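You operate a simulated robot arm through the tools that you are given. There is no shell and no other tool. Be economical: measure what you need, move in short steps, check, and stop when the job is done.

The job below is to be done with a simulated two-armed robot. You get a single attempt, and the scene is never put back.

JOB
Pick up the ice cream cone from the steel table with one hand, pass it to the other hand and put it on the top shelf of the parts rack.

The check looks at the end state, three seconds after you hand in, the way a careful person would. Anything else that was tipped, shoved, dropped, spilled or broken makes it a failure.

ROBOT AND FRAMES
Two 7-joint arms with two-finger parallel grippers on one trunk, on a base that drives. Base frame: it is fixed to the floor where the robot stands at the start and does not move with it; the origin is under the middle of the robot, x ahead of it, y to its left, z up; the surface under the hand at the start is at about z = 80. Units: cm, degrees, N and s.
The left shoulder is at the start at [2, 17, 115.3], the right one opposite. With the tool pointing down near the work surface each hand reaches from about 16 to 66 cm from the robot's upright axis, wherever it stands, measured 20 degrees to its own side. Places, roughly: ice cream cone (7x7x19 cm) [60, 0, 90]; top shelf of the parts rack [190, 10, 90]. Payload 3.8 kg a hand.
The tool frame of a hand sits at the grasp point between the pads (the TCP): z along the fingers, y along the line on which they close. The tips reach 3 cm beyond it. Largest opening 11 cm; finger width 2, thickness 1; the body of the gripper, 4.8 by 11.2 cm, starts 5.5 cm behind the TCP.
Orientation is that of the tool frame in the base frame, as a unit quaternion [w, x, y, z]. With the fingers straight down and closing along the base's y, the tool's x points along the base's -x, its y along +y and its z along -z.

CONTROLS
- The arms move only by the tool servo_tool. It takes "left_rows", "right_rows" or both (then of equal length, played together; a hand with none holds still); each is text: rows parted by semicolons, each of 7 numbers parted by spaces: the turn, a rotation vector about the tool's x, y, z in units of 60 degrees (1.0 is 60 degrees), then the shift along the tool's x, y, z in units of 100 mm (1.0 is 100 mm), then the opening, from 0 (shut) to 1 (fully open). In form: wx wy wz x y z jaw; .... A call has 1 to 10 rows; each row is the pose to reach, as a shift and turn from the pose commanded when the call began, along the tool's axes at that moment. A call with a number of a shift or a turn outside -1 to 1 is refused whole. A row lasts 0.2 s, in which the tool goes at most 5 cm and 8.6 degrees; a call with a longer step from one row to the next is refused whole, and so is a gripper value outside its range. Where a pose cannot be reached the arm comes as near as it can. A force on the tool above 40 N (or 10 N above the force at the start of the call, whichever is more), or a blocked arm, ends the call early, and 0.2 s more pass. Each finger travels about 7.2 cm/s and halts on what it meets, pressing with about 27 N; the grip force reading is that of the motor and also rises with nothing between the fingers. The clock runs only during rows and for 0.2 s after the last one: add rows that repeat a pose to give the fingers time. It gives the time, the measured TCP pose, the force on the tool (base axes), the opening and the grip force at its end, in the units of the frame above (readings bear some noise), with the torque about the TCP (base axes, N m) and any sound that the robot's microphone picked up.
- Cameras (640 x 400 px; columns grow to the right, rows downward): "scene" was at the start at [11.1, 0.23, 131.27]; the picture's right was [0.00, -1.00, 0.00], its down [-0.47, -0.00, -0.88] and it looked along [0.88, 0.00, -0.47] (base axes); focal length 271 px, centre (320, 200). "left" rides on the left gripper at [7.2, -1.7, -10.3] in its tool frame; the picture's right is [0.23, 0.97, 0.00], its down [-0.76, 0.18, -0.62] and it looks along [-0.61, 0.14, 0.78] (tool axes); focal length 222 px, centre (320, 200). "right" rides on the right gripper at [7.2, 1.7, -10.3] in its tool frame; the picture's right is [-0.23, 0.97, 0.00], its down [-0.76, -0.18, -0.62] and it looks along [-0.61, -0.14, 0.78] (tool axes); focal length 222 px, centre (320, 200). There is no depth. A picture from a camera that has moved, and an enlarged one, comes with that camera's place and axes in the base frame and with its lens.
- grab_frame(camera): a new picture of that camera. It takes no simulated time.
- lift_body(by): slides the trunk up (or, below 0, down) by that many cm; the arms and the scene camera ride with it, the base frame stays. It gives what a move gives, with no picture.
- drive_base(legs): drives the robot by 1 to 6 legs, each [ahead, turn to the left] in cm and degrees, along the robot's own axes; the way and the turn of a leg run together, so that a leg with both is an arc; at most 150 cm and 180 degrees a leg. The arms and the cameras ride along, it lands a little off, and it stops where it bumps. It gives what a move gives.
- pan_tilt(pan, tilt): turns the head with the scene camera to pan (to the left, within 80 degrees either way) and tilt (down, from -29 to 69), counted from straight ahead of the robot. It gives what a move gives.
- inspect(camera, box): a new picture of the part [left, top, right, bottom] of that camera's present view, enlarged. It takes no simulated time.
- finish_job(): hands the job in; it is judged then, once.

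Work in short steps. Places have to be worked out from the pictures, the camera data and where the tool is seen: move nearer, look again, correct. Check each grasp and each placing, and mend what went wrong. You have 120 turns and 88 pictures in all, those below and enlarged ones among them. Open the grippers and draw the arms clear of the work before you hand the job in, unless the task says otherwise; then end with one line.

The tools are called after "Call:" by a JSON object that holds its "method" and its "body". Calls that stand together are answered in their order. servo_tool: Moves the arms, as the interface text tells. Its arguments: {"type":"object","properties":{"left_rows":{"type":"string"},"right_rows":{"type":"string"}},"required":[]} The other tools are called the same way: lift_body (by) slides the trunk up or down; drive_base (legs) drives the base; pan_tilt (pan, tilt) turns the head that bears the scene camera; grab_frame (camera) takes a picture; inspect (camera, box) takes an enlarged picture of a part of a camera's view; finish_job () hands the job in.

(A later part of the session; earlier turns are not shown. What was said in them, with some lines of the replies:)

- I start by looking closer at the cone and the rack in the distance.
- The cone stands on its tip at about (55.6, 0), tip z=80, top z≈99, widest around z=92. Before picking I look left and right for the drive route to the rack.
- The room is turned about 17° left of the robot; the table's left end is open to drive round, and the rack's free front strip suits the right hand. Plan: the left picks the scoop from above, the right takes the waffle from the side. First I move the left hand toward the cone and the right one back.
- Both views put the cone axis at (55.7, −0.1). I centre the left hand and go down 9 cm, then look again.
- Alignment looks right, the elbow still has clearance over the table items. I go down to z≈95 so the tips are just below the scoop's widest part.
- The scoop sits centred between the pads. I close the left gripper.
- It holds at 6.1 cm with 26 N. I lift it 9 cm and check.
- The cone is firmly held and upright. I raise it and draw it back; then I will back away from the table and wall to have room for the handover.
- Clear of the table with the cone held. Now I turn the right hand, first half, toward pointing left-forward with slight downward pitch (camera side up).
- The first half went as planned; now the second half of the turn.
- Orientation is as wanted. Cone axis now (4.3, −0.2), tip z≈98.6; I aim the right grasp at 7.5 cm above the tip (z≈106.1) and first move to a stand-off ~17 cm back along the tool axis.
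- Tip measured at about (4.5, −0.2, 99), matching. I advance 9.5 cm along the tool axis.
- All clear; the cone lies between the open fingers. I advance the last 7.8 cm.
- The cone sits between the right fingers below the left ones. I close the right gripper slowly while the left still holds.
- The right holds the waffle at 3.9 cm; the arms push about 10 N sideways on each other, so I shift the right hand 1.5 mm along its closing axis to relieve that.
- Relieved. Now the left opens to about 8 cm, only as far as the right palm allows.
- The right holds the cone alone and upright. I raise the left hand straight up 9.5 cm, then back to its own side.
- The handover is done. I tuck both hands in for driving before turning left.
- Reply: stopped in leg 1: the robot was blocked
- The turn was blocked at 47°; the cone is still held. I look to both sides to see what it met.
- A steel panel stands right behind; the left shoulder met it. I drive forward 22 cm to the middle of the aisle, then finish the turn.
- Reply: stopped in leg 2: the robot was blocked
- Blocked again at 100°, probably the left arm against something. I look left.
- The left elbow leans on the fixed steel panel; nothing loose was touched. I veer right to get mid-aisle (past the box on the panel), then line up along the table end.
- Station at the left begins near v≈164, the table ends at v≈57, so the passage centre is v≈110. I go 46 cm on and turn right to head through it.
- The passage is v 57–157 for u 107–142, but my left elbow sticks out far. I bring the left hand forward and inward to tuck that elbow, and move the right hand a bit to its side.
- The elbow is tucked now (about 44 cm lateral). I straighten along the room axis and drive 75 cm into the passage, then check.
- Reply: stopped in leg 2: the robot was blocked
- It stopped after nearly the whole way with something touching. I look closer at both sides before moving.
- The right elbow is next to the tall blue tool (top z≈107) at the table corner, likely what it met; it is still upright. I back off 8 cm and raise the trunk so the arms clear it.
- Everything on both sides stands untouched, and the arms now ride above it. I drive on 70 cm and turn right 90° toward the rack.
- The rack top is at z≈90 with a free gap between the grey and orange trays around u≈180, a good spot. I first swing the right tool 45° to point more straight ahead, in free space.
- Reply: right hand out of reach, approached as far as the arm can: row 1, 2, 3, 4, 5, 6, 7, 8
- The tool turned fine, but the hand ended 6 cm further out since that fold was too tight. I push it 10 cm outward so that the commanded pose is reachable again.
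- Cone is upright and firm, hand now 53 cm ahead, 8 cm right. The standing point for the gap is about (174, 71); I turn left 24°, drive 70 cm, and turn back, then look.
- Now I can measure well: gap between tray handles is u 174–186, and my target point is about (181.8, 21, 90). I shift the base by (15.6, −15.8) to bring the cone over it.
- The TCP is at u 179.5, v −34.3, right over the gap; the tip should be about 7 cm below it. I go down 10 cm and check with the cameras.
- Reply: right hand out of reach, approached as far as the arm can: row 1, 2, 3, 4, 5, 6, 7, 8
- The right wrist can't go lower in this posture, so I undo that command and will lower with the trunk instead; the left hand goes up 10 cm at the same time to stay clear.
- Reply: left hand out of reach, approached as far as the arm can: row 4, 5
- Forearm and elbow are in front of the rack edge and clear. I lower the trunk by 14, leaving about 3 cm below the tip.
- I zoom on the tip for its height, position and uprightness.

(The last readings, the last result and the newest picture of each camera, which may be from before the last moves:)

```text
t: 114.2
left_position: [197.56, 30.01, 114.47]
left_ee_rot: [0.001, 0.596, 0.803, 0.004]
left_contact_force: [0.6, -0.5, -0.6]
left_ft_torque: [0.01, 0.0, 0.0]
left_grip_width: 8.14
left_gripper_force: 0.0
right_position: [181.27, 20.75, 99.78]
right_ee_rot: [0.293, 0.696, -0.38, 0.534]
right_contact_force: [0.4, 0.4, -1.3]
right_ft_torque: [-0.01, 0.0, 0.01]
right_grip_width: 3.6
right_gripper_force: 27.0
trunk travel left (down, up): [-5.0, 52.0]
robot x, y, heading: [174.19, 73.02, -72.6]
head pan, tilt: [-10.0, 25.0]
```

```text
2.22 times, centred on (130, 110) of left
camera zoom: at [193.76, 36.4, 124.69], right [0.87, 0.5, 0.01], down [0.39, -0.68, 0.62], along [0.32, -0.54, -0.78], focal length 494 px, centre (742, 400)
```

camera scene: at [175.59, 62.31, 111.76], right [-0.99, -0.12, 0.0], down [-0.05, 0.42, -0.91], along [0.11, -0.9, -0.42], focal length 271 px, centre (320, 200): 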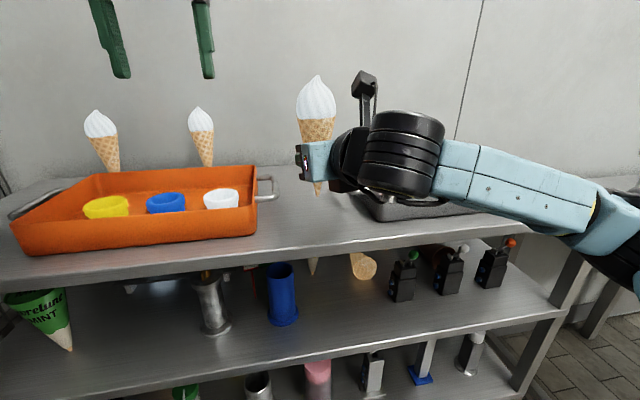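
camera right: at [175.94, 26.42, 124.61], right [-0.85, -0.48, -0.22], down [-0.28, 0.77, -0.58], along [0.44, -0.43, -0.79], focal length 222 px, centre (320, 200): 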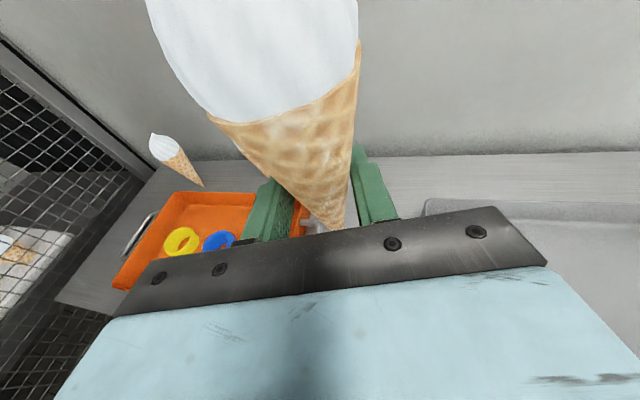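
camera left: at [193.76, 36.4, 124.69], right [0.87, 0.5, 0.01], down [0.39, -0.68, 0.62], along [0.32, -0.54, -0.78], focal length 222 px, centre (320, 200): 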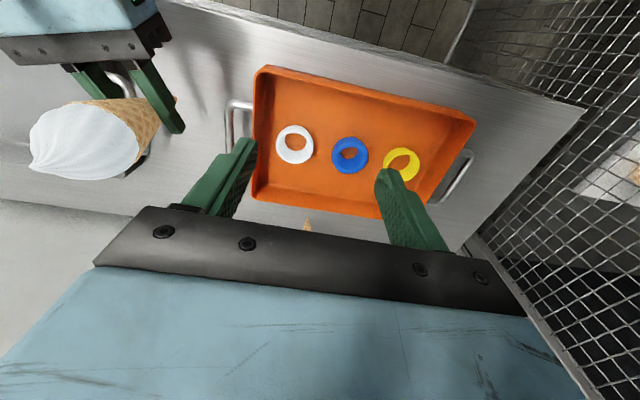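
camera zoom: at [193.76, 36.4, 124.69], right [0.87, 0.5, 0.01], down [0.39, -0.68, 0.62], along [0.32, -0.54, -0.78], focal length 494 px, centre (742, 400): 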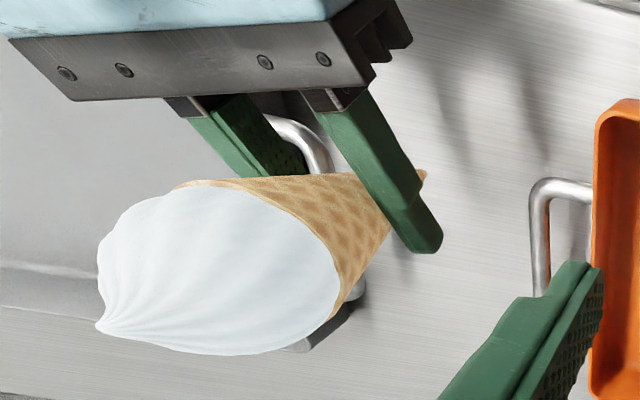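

The cone is upright within about 1.5°, tip at z≈93 over (181, 20.5), clear of both handles. I lower 2.4 cm slowly with the arm.

Call:
{"method": "servo_tool", "body": {"right_rows": "0 0 0 -0.039 0 0.01 0.1;0 0 0 -0.077 0 0.021 0.1;0 0 0 -0.116 0 0.031 0.1;0 0 0 -0.155 0 0.041 0.1;0 0 0 -0.193 0 0.052 0.1;0 0 0 -0.232 0 0.062 0.1;0 0 0 -0.232 0 0.062 0.1"}}

Call:
{"method": "inspect", "body": {"camera": "scene", "box": [240, 90, 400, 230]}}

```text
t: 115.8
left_position: [197.67, 30.02, 114.47]
left_ee_rot: [0.002, 0.595, 0.803, 0.005]
left_contact_force: [1.0, 0.1, -0.8]
left_ft_torque: [0.01, 0.04, 0.02]
left_grip_width: 8.15
left_gripper_force: 0.0
right_position: [181.17, 20.82, 97.36]
right_ee_rot: [0.293, 0.696, -0.38, 0.534]
right_contact_force: [-0.4, -1.0, -1.5]
right_ft_torque: [0.01, -0.03, -0.02]
right_grip_width: 3.58
right_gripper_force: 27.4
trunk travel left (down, up): [-5.0, 52.0]
robot x, y, heading: [174.22, 73.13, -72.8]
head pan, tilt: [-10.0, 25.0]
```

```text
2.86 times, centred on (320, 160) of scene
camera zoom: at [175.6, 62.31, 111.76], right [-0.99, -0.12, 0.0], down [-0.05, 0.42, -0.91], along [0.11, -0.9, -0.42], focal length 774 px, centre (320, 314)
```

zoom: 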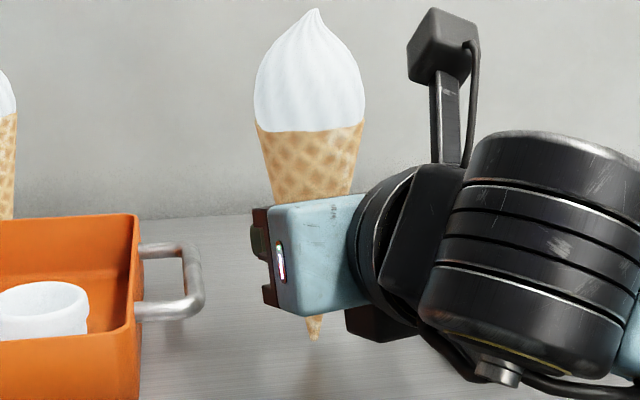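

About 0.7 cm left. I go down in 1 mm steps to 0.6 and read the force.

Call:
{"method": "servo_tool", "body": {"right_rows": "0 0 0 -0.0145 0 0.004 0.1;0 0 0 -0.029 0 0.008 0.1;0 0 0 -0.0435 0 0.0117 0.1;0 0 0 -0.058 0 0.0155 0.1;0 0 0 -0.058 0 0.0155 0.1"}}

Call:
{"method": "servo_tool", "body": {"right_rows": "0 0 0 -0.0145 0 0.004 0.1;0 0 0 -0.0145 0 0.004 0.1"}}

```text
t: 117.0
left_position: [197.44, 30.04, 114.34]
left_ee_rot: [0.001, 0.595, 0.803, 0.006]
left_contact_force: [0.7, -0.3, -0.4]
left_ft_torque: [-0.03, -0.01, -0.03]
left_grip_width: 8.14
left_gripper_force: 0.1
right_position: [181.26, 20.76, 96.85]
right_ee_rot: [0.293, 0.696, -0.381, 0.534]
right_contact_force: [-0.5, 0.1, -1.2]
right_ft_torque: [0.02, 0.0, 0.06]
right_grip_width: 3.58
right_gripper_force: 26.1
trunk travel left (down, up): [-5.0, 52.0]
robot x, y, heading: [173.94, 73.41, -72.8]
head pan, tilt: [-10.0, 25.0]
```

```text
t: 117.6
left_position: [197.54, 30.05, 114.53]
left_ee_rot: [0.001, 0.595, 0.803, 0.004]
left_contact_force: [-1.1, -1.0, 0.2]
left_ft_torque: [0.0, 0.0, 0.02]
left_grip_width: 8.1
left_gripper_force: 0.2
right_position: [181.23, 20.79, 96.88]
right_ee_rot: [0.295, 0.695, -0.381, 0.534]
right_contact_force: [0.9, 1.0, 4.3]
right_ft_torque: [0.03, -0.04, 0.01]
right_grip_width: 3.58
right_gripper_force: 27.1
trunk travel left (down, up): [-5.0, 52.0]
robot x, y, heading: [173.77, 73.52, -73.0]
head pan, tilt: [-10.0, 25.0]
```

Contact: about 5 N upward. I ease up by 0.6 mm, then open very little (to ~4.1 cm) so the fingers can still catch it, and look.

Call:
{"method": "servo_tool", "body": {"right_rows": "0 0 0 0.006 0 -0.0016 0.1;0 0 0 0.006 0 -0.0016 0.1"}}

Call:
{"method": "servo_tool", "body": {"right_rows": "0 0 0 0 0 0 0.3;0 0 0 0 0 0 0.33;0 0 0 0 0 0 0.345;0 0 0 0 0 0 0.36;0 0 0 0 0 0 0.375;0 0 0 0 0 0 0.375;0 0 0 0 0 0 0.375"}}

Call:
{"method": "inspect", "body": {"camera": "scene", "box": [240, 90, 400, 230]}}

Call:
{"method": "inspect", "body": {"camera": "left", "box": [0, 20, 260, 200]}}

```text
t: 118.2
left_position: [197.49, 30.11, 114.36]
left_ee_rot: [0.001, 0.596, 0.803, 0.005]
left_contact_force: [0.2, -0.3, -0.9]
left_ft_torque: [-0.03, 0.02, 0.0]
left_grip_width: 8.14
left_gripper_force: 0.1
right_position: [181.17, 20.77, 96.86]
right_ee_rot: [0.293, 0.696, -0.38, 0.534]
right_contact_force: [1.7, -2.0, 3.0]
right_ft_torque: [-0.15, -0.09, -0.03]
right_grip_width: 3.6
right_gripper_force: 26.8
trunk travel left (down, up): [-5.0, 52.0]
robot x, y, heading: [173.49, 73.56, -72.6]
head pan, tilt: [-10.0, 25.0]
```

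```text
t: 119.8
left_position: [197.64, 30.02, 114.4]
left_ee_rot: [0.001, 0.595, 0.804, 0.004]
left_contact_force: [1.0, 0.8, 0.1]
left_ft_torque: [-0.03, 0.02, 0.0]
left_grip_width: 8.14
left_gripper_force: 0.1
right_position: [181.27, 20.77, 96.8]
right_ee_rot: [0.293, 0.696, -0.38, 0.534]
right_contact_force: [-0.2, -0.6, -0.8]
right_ft_torque: [0.0, -0.03, 0.0]
right_grip_width: 4.12
right_gripper_force: 0.0
trunk travel left (down, up): [-5.0, 52.0]
robot x, y, heading: [174.14, 73.48, -73.0]
head pan, tilt: [-10.0, 25.0]
```

```text
2.86 times, centred on (320, 160) of scene
camera zoom: at [175.6, 62.32, 111.77], right [-0.99, -0.12, 0.0], down [-0.05, 0.42, -0.91], along [0.11, -0.9, -0.42], focal length 774 px, centre (320, 314)
```

zoom: 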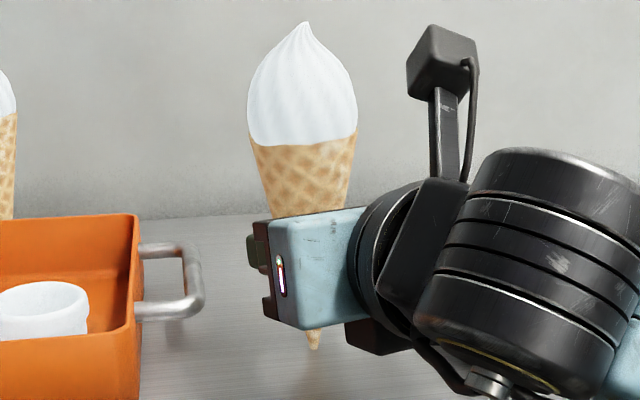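

```text
2.22 times, centred on (130, 110) of left
camera zoom: at [193.75, 36.41, 124.7], right [0.87, 0.5, 0.01], down [0.39, -0.68, 0.62], along [0.32, -0.54, -0.78], focal length 494 px, centre (742, 400)
```

zoom: 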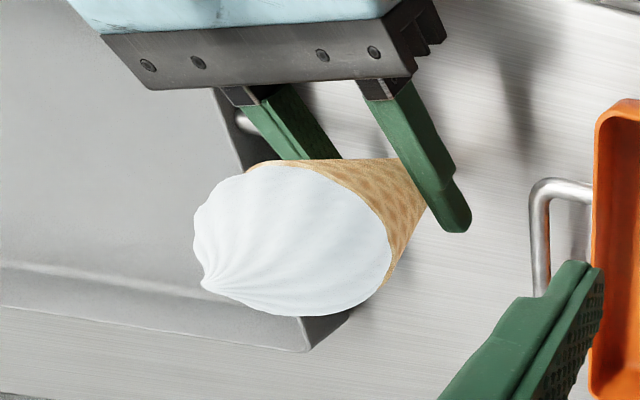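

It stays nearly upright (≈2° lean) with the grip loose. I wait a second and open a bit further to see whether it stands by itself.

Call:
{"method": "servo_tool", "body": {"right_rows": "0 0 0 0 0 0 0.375;0 0 0 0 0 0 0.375;0 0 0 0 0 0 0.4;0 0 0 0 0 0 0.42;0 0 0 0 0 0 0.44;0 0 0 0 0 0 0.44;0 0 0 0 0 0 0.44;0 0 0 0 0 0 0.44;0 0 0 0 0 0 0.44"}}

Call:
{"method": "inspect", "body": {"camera": "scene", "box": [240, 90, 400, 230]}}

Call:
{"method": "inspect", "body": {"camera": "left", "box": [0, 20, 260, 200]}}

```text
t: 121.8
left_position: [197.57, 29.97, 114.27]
left_ee_rot: [0.001, 0.596, 0.803, 0.005]
left_contact_force: [0.2, 0.2, -0.4]
left_ft_torque: [0.03, -0.03, 0.02]
left_grip_width: 8.11
left_gripper_force: 0.0
right_position: [181.26, 20.69, 96.77]
right_ee_rot: [0.293, 0.696, -0.38, 0.534]
right_contact_force: [-0.3, 0.3, 0.1]
right_ft_torque: [0.03, -0.01, 0.0]
right_grip_width: 4.87
right_gripper_force: 0.0
trunk travel left (down, up): [-5.0, 52.0]
robot x, y, heading: [173.91, 73.06, -72.9]
head pan, tilt: [-10.0, 25.0]
```

```text
2.86 times, centred on (320, 160) of scene
camera zoom: at [175.6, 62.32, 111.77], right [-0.99, -0.12, 0.0], down [-0.05, 0.42, -0.91], along [0.11, -0.9, -0.42], focal length 774 px, centre (320, 314)
```

zoom: 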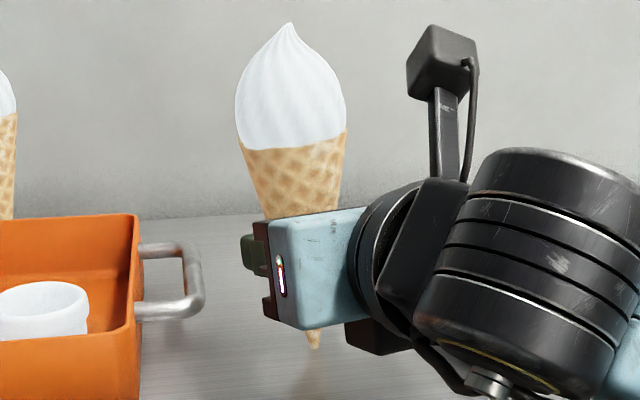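

```text
2.22 times, centred on (130, 110) of left
camera zoom: at [193.76, 36.41, 124.7], right [0.87, 0.5, 0.01], down [0.39, -0.68, 0.62], along [0.32, -0.54, -0.78], focal length 494 px, centre (742, 400)
```

zoom: 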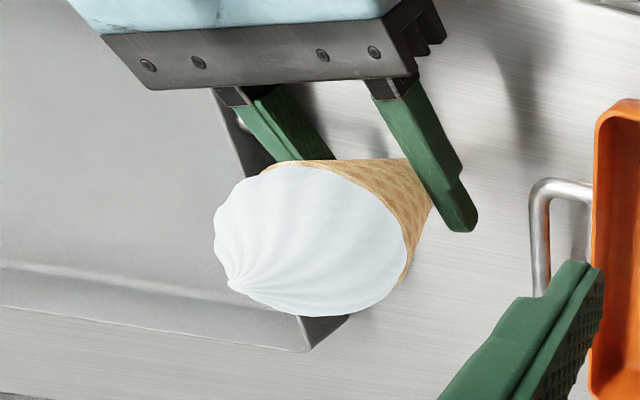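

It leans on the left finger, so it was released with too much lean. I grip it again, lift a few mm, and measure the tilt precisely.

Call:
{"method": "servo_tool", "body": {"right_rows": "0 0 0 0 0 0 0.4;0 0 0 0 0 0 0.36;0 0 0 0 0 0 0.32;0 0 0 0 0 0 0.2;0 0 0 0 0 0 0.2;0 0 0 0.039 0 -0.01 0.2;0 0 0 0.039 0 -0.01 0.2"}}

Call:
{"method": "inspect", "body": {"camera": "scene", "box": [240, 90, 400, 230]}}

Call:
{"method": "inspect", "body": {"camera": "left", "box": [0, 20, 260, 200]}}

```text
t: 123.4
left_position: [197.51, 30.02, 114.39]
left_ee_rot: [0.001, 0.596, 0.803, 0.004]
left_contact_force: [0.3, 0.8, -0.1]
left_ft_torque: [0.01, 0.02, 0.0]
left_grip_width: 8.16
left_gripper_force: 0.1
right_position: [181.11, 20.79, 97.29]
right_ee_rot: [0.294, 0.696, -0.381, 0.534]
right_contact_force: [0.1, 0.9, -1.2]
right_ft_torque: [0.02, 0.01, 0.0]
right_grip_width: 3.57
right_gripper_force: 27.5
trunk travel left (down, up): [-5.0, 52.0]
robot x, y, heading: [173.98, 73.22, -72.8]
head pan, tilt: [-10.0, 25.0]
```

```text
2.86 times, centred on (320, 160) of scene
camera zoom: at [175.6, 62.31, 111.76], right [-0.99, -0.12, 0.0], down [-0.05, 0.42, -0.91], along [0.11, -0.9, -0.42], focal length 774 px, centre (320, 314)
```

zoom: 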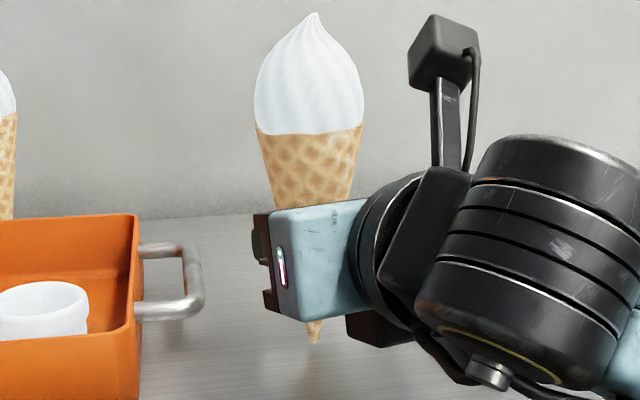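

```text
2.22 times, centred on (130, 110) of left
camera zoom: at [193.76, 36.4, 124.69], right [0.87, 0.5, 0.01], down [0.39, -0.68, 0.62], along [0.32, -0.54, -0.78], focal length 494 px, centre (742, 400)
```

zoom: 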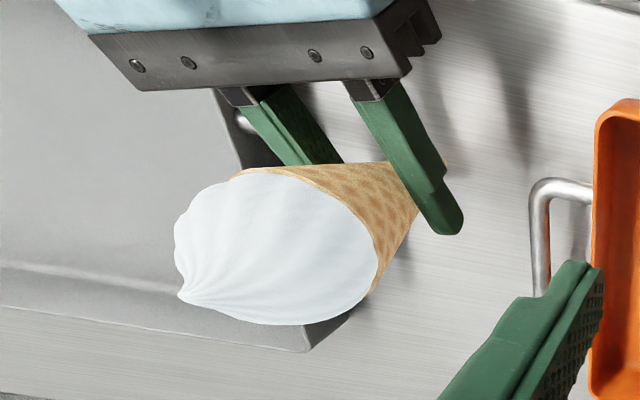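

Now the tilt is below 1° in both views. The previous stepwise opening let one finger push, so this time I set down gently and will open in one jump.

Call:
{"method": "servo_tool", "body": {"right_rows": "0 0 0 -0.0145 0 0.004 0.2;0 0 0 -0.029 0 0.008 0.2;0 0 0 -0.029 0 0.008 0.2"}}

Call:
{"method": "servo_tool", "body": {"right_rows": "0 0 0 -0.005 0 0.0013 0.2;0 0 0 -0.005 0 0.0013 0.2"}}

Call:
{"method": "servo_tool", "body": {"right_rows": "0 0 0 -0.005 0 0.0013 0.2;0 0 0 -0.005 0 0.0013 0.2"}}

```text
t: 124.2
left_position: [197.48, 30.01, 114.42]
left_ee_rot: [0.001, 0.596, 0.803, 0.004]
left_contact_force: [0.0, 0.1, -1.2]
left_ft_torque: [0.0, -0.02, -0.02]
left_grip_width: 8.15
left_gripper_force: 0.0
right_position: [181.16, 20.69, 96.93]
right_ee_rot: [0.293, 0.697, -0.381, 0.533]
right_contact_force: [-0.1, -0.6, -0.2]
right_ft_torque: [0.0, 0.0, -0.02]
right_grip_width: 3.56
right_gripper_force: 26.9
trunk travel left (down, up): [-5.0, 52.0]
robot x, y, heading: [173.68, 73.69, -73.1]
head pan, tilt: [-10.0, 25.0]
```

```text
t: 124.8
left_position: [197.52, 30.0, 114.33]
left_ee_rot: [0.001, 0.596, 0.803, 0.005]
left_contact_force: [-0.2, 0.1, 0.9]
left_ft_torque: [-0.01, -0.02, -0.01]
left_grip_width: 8.17
left_gripper_force: 0.1
right_position: [181.14, 20.64, 96.89]
right_ee_rot: [0.293, 0.696, -0.38, 0.534]
right_contact_force: [0.3, 0.6, -0.4]
right_ft_torque: [-0.01, 0.02, -0.01]
right_grip_width: 3.56
right_gripper_force: 27.4
trunk travel left (down, up): [-5.0, 52.0]
robot x, y, heading: [174.02, 73.4, -73.1]
head pan, tilt: [-10.0, 25.0]
```

```text
t: 125.4
left_position: [197.56, 30.1, 114.46]
left_ee_rot: [0.002, 0.596, 0.803, 0.005]
left_contact_force: [-0.5, 0.6, -0.7]
left_ft_torque: [0.01, 0.01, 0.02]
left_grip_width: 8.14
left_gripper_force: 0.1
right_position: [181.14, 20.71, 96.85]
right_ee_rot: [0.294, 0.696, -0.381, 0.533]
right_contact_force: [1.0, -0.3, 0.6]
right_ft_torque: [-0.04, -0.03, -0.01]
right_grip_width: 3.56
right_gripper_force: 27.2
trunk travel left (down, up): [-5.0, 52.0]
robot x, y, heading: [173.74, 73.34, -73.0]
head pan, tilt: [-10.0, 25.0]
```

Just beginning to touch; one more half-millimetre step.

Call:
{"method": "servo_tool", "body": {"right_rows": "0 0 0 -0.005 0 0.0013 0.2;0 0 0 -0.005 0 0.0013 0.2"}}

```text
t: 126.0
left_position: [197.59, 29.98, 114.34]
left_ee_rot: [0.001, 0.595, 0.804, 0.005]
left_contact_force: [-0.2, 0.0, -0.5]
left_ft_torque: [-0.02, 0.01, -0.01]
left_grip_width: 8.15
left_gripper_force: 0.1
right_position: [181.05, 20.77, 96.76]
right_ee_rot: [0.293, 0.696, -0.38, 0.534]
right_contact_force: [-0.9, 0.0, 3.2]
right_ft_torque: [0.02, 0.09, 0.02]
right_grip_width: 3.58
right_gripper_force: 26.9
trunk travel left (down, up): [-5.0, 52.0]
robot x, y, heading: [174.03, 73.47, -73.0]
head pan, tilt: [-10.0, 25.0]
```

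Light contact (≈4 N). I open in one jump to about 5 cm.

Call:
{"method": "servo_tool", "body": {"right_rows": "0 0 0 0 0 0 0.45;0 0 0 0 0 0 0.45;0 0 0 0 0 0 0.45;0 0 0 0 0 0 0.45"}}

Call:
{"method": "inspect", "body": {"camera": "scene", "box": [240, 90, 400, 230]}}

Call:
{"method": "inspect", "body": {"camera": "left", "box": [0, 20, 260, 200]}}

```text
t: 127.0
left_position: [197.55, 29.99, 114.43]
left_ee_rot: [0.002, 0.595, 0.804, 0.005]
left_contact_force: [0.0, -0.3, -0.2]
left_ft_torque: [-0.02, -0.01, 0.0]
left_grip_width: 8.15
left_gripper_force: 0.1
right_position: [181.16, 20.91, 96.76]
right_ee_rot: [0.293, 0.696, -0.38, 0.534]
right_contact_force: [0.1, -0.6, 0.2]
right_ft_torque: [-0.01, -0.01, -0.01]
right_grip_width: 4.95
right_gripper_force: 0.1
trunk travel left (down, up): [-5.0, 52.0]
robot x, y, heading: [174.06, 73.18, -73.0]
head pan, tilt: [-10.0, 25.0]
```

```text
2.86 times, centred on (320, 160) of scene
camera zoom: at [175.6, 62.32, 111.77], right [-0.99, -0.12, 0.0], down [-0.05, 0.42, -0.91], along [0.11, -0.9, -0.42], focal length 774 px, centre (320, 314)
```

zoom: 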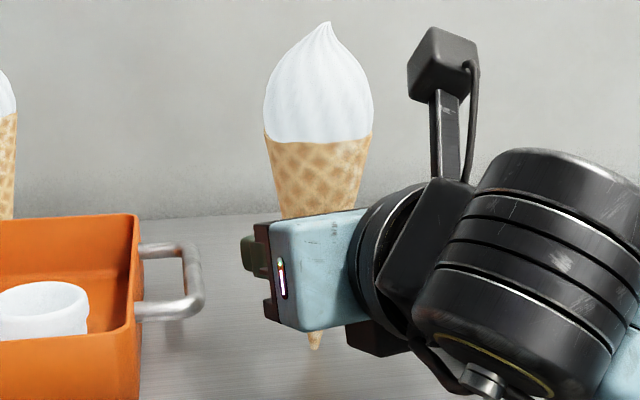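

```text
2.22 times, centred on (130, 110) of left
camera zoom: at [193.75, 36.41, 124.7], right [0.87, 0.5, 0.01], down [0.39, -0.68, 0.62], along [0.32, -0.54, -0.78], focal length 494 px, centre (742, 400)
```

zoom: 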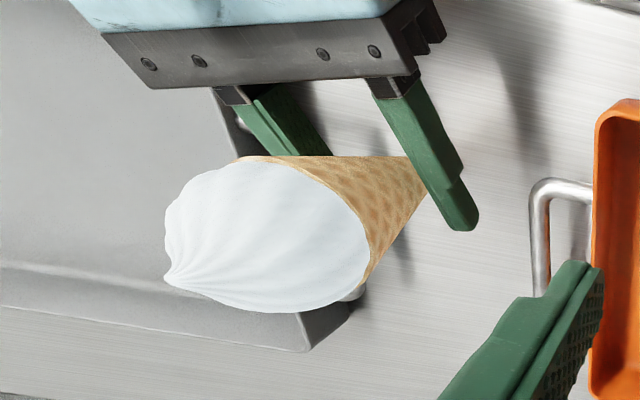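

It leans slightly the other way (~2°). I wait a second to see whether it is at rest by itself or falling.

Call:
{"method": "servo_tool", "body": {"right_rows": "0 0 0 0 0 0 0.45;0 0 0 0 0 0 0.5;0 0 0 0 0 0 0.5;0 0 0 0 0 0 0.5;0 0 0 0 0 0 0.5;0 0 0 0 0 0 0.5"}}

Call:
{"method": "inspect", "body": {"camera": "scene", "box": [240, 90, 400, 230]}}

```text
t: 128.4
left_position: [197.47, 29.97, 114.43]
left_ee_rot: [0.001, 0.595, 0.803, 0.005]
left_contact_force: [-0.2, 0.1, -0.2]
left_ft_torque: [0.02, -0.01, 0.0]
left_grip_width: 8.16
left_gripper_force: 0.0
right_position: [181.17, 20.83, 96.75]
right_ee_rot: [0.293, 0.696, -0.381, 0.533]
right_contact_force: [0.6, -0.5, -0.4]
right_ft_torque: [0.01, 0.01, 0.03]
right_grip_width: 5.5
right_gripper_force: 0.0
trunk travel left (down, up): [-5.0, 52.0]
robot x, y, heading: [174.05, 73.15, -73.0]
head pan, tilt: [-10.0, 25.0]
```

```text
2.86 times, centred on (320, 160) of scene
camera zoom: at [175.6, 62.32, 111.77], right [-0.99, -0.12, 0.0], down [-0.05, 0.42, -0.91], along [0.11, -0.9, -0.42], focal length 774 px, centre (320, 314)
```

zoom: 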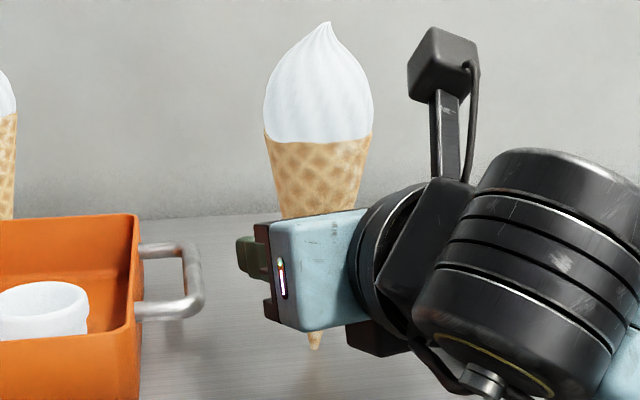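

Opening further didn't change it: the cone stands by itself. I widen to 7 cm and draw the hand straight back horizontally, slowly.

Call:
{"method": "servo_tool", "body": {"right_rows": "0 0 0 0 0 0 0.57;0 0 0 0 0 0 0.64;0 0 0 0 0 0 0.64;0 0 0 -0.026 0 -0.097 0.64;0 0 0 -0.052 0 -0.193 0.64;0 0 0 -0.078 0 -0.29 0.64;0 0 0 -0.104 0 -0.386 0.64;0 0 0 -0.13 0 -0.483 0.64;0 0 0 -0.155 0 -0.58 0.64;0 0 0 -0.181 0 -0.676 0.64"}}

Call:
{"method": "grab_frame", "body": {"camera": "scene"}}

```text
t: 130.6
left_position: [197.5, 29.95, 114.48]
left_ee_rot: [0.001, 0.595, 0.803, 0.004]
left_contact_force: [-0.9, 0.0, 0.2]
left_ft_torque: [0.0, 0.0, -0.01]
left_grip_width: 8.14
left_gripper_force: 0.1
right_position: [177.45, 26.64, 96.74]
right_ee_rot: [0.293, 0.696, -0.381, 0.534]
right_contact_force: [0.3, -0.9, 0.0]
right_ft_torque: [0.0, -0.02, 0.01]
right_grip_width: 7.03
right_gripper_force: 0.0
trunk travel left (down, up): [-5.0, 52.0]
robot x, y, heading: [173.82, 73.3, -72.8]
head pan, tilt: [-10.0, 25.0]
```

```text
16 pictures are left
camera scene: at [175.59, 62.32, 111.77], right [-0.99, -0.12, 0.0], down [-0.05, 0.42, -0.91], along [0.11, -0.9, -0.42], focal length 271 px, centre (320, 200)
```

scene: 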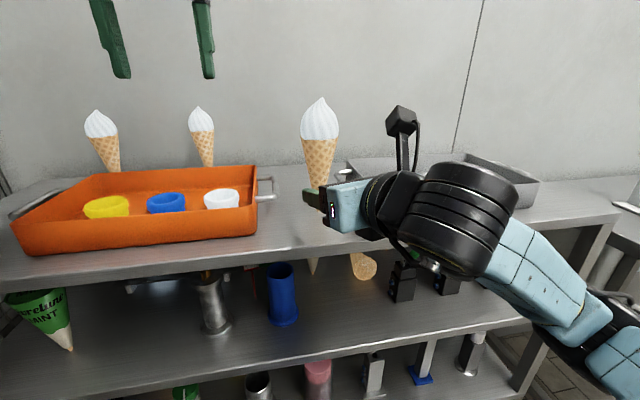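

The cone stands free and the fingertips are past it. I back the base away 35 cm and check.

Call:
{"method": "drive_base", "body": {"legs": [[-35, 0]]}}

Call:
{"method": "grab_frame", "body": {"camera": "scene"}}

```text
t: 132.9
left_position: [187.37, 63.18, 114.37]
left_ee_rot: [0.001, 0.596, 0.803, 0.004]
left_contact_force: [1.0, 0.3, -0.3]
left_ft_torque: [-0.03, 0.01, -0.01]
left_grip_width: 8.12
left_gripper_force: 0.0
right_position: [167.15, 59.87, 96.7]
right_ee_rot: [0.294, 0.696, -0.381, 0.533]
right_contact_force: [0.6, 0.5, -0.5]
right_ft_torque: [0.02, -0.01, 0.0]
right_grip_width: 7.02
right_gripper_force: 0.1
trunk travel left (down, up): [-5.0, 52.0]
robot x, y, heading: [163.58, 106.24, -72.9]
head pan, tilt: [-10.0, 25.0]
```

```text
15 pictures are left
camera scene: at [165.36, 95.56, 111.77], right [-0.99, -0.12, 0.0], down [-0.05, 0.42, -0.91], along [0.11, -0.9, -0.42], focal length 271 px, centre (320, 200)
```

scene: 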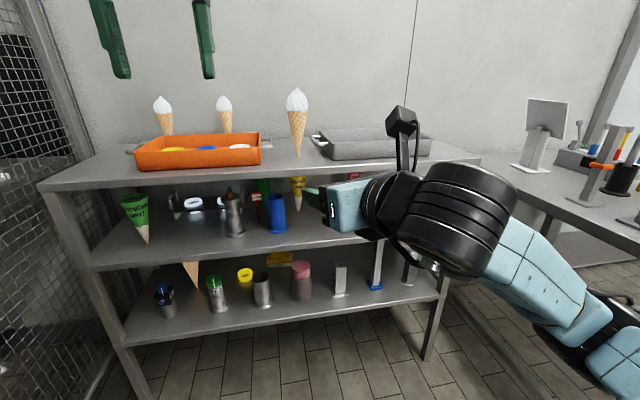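

The cone stands on the top shelf, arms clear. I check the steel table for anything disturbed on the way.

Call:
{"method": "inspect", "body": {"camera": "scene", "box": [250, 60, 350, 180]}}

Call:
{"method": "pan_tilt", "body": {"pan": -60, "tilt": 15}}

Call:
{"method": "grab_frame", "body": {"camera": "scene"}}

```text
3.33 times, centred on (300, 120) of scene
camera zoom: at [165.36, 95.56, 111.77], right [-0.99, -0.12, 0.0], down [-0.05, 0.42, -0.91], along [0.11, -0.9, -0.42], focal length 903 px, centre (387, 467)
```

zoom: 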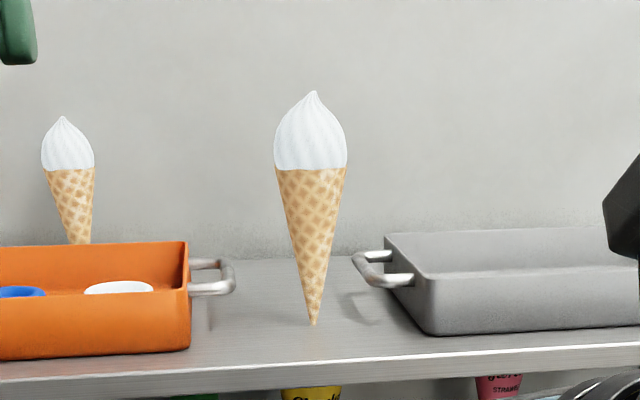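

```text
t: 134.1
left_position: [187.29, 63.17, 114.36]
left_ee_rot: [0.001, 0.595, 0.803, 0.004]
left_contact_force: [-0.1, -0.6, 0.1]
left_ft_torque: [-0.03, 0.03, 0.01]
left_grip_width: 8.13
left_gripper_force: 0.0
right_position: [167.16, 59.85, 96.8]
right_ee_rot: [0.293, 0.696, -0.381, 0.533]
right_contact_force: [-0.1, 0.1, -1.3]
right_ft_torque: [-0.01, -0.01, -0.01]
right_grip_width: 7.05
right_gripper_force: 0.1
trunk travel left (down, up): [-5.0, 52.0]
robot x, y, heading: [163.91, 106.56, -72.8]
head pan, tilt: [-60.0, 15.0]
```

```text
13 pictures are left
camera scene: at [157.88, 97.82, 113.39], right [-0.73, 0.68, 0.0], down [0.18, 0.19, -0.97], along [-0.66, -0.71, -0.26], focal length 271 px, centre (320, 200)
```

scene: 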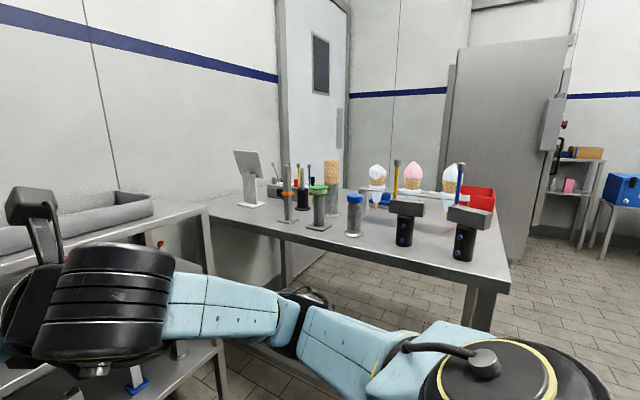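

Everything on the table is upright and in place, the cone stands upright on the top shelf, and both grippers are open and clear. I hand in.

Call:
{"method": "finish_job", "body": {}}

```text
The job is handed in.
```

The ice cream cone is standing upright on the top shelf of the parts rack, between the grey and orange trays. The left hand picked it up and passed it to the right hand, which placed it. On the way the robot bumped a fixed steel panel twice, and stopped once more beside the table corner, probably against the tall blue tool there. In the last pictures everything I could see on the table and the rack's top shelf was upright.
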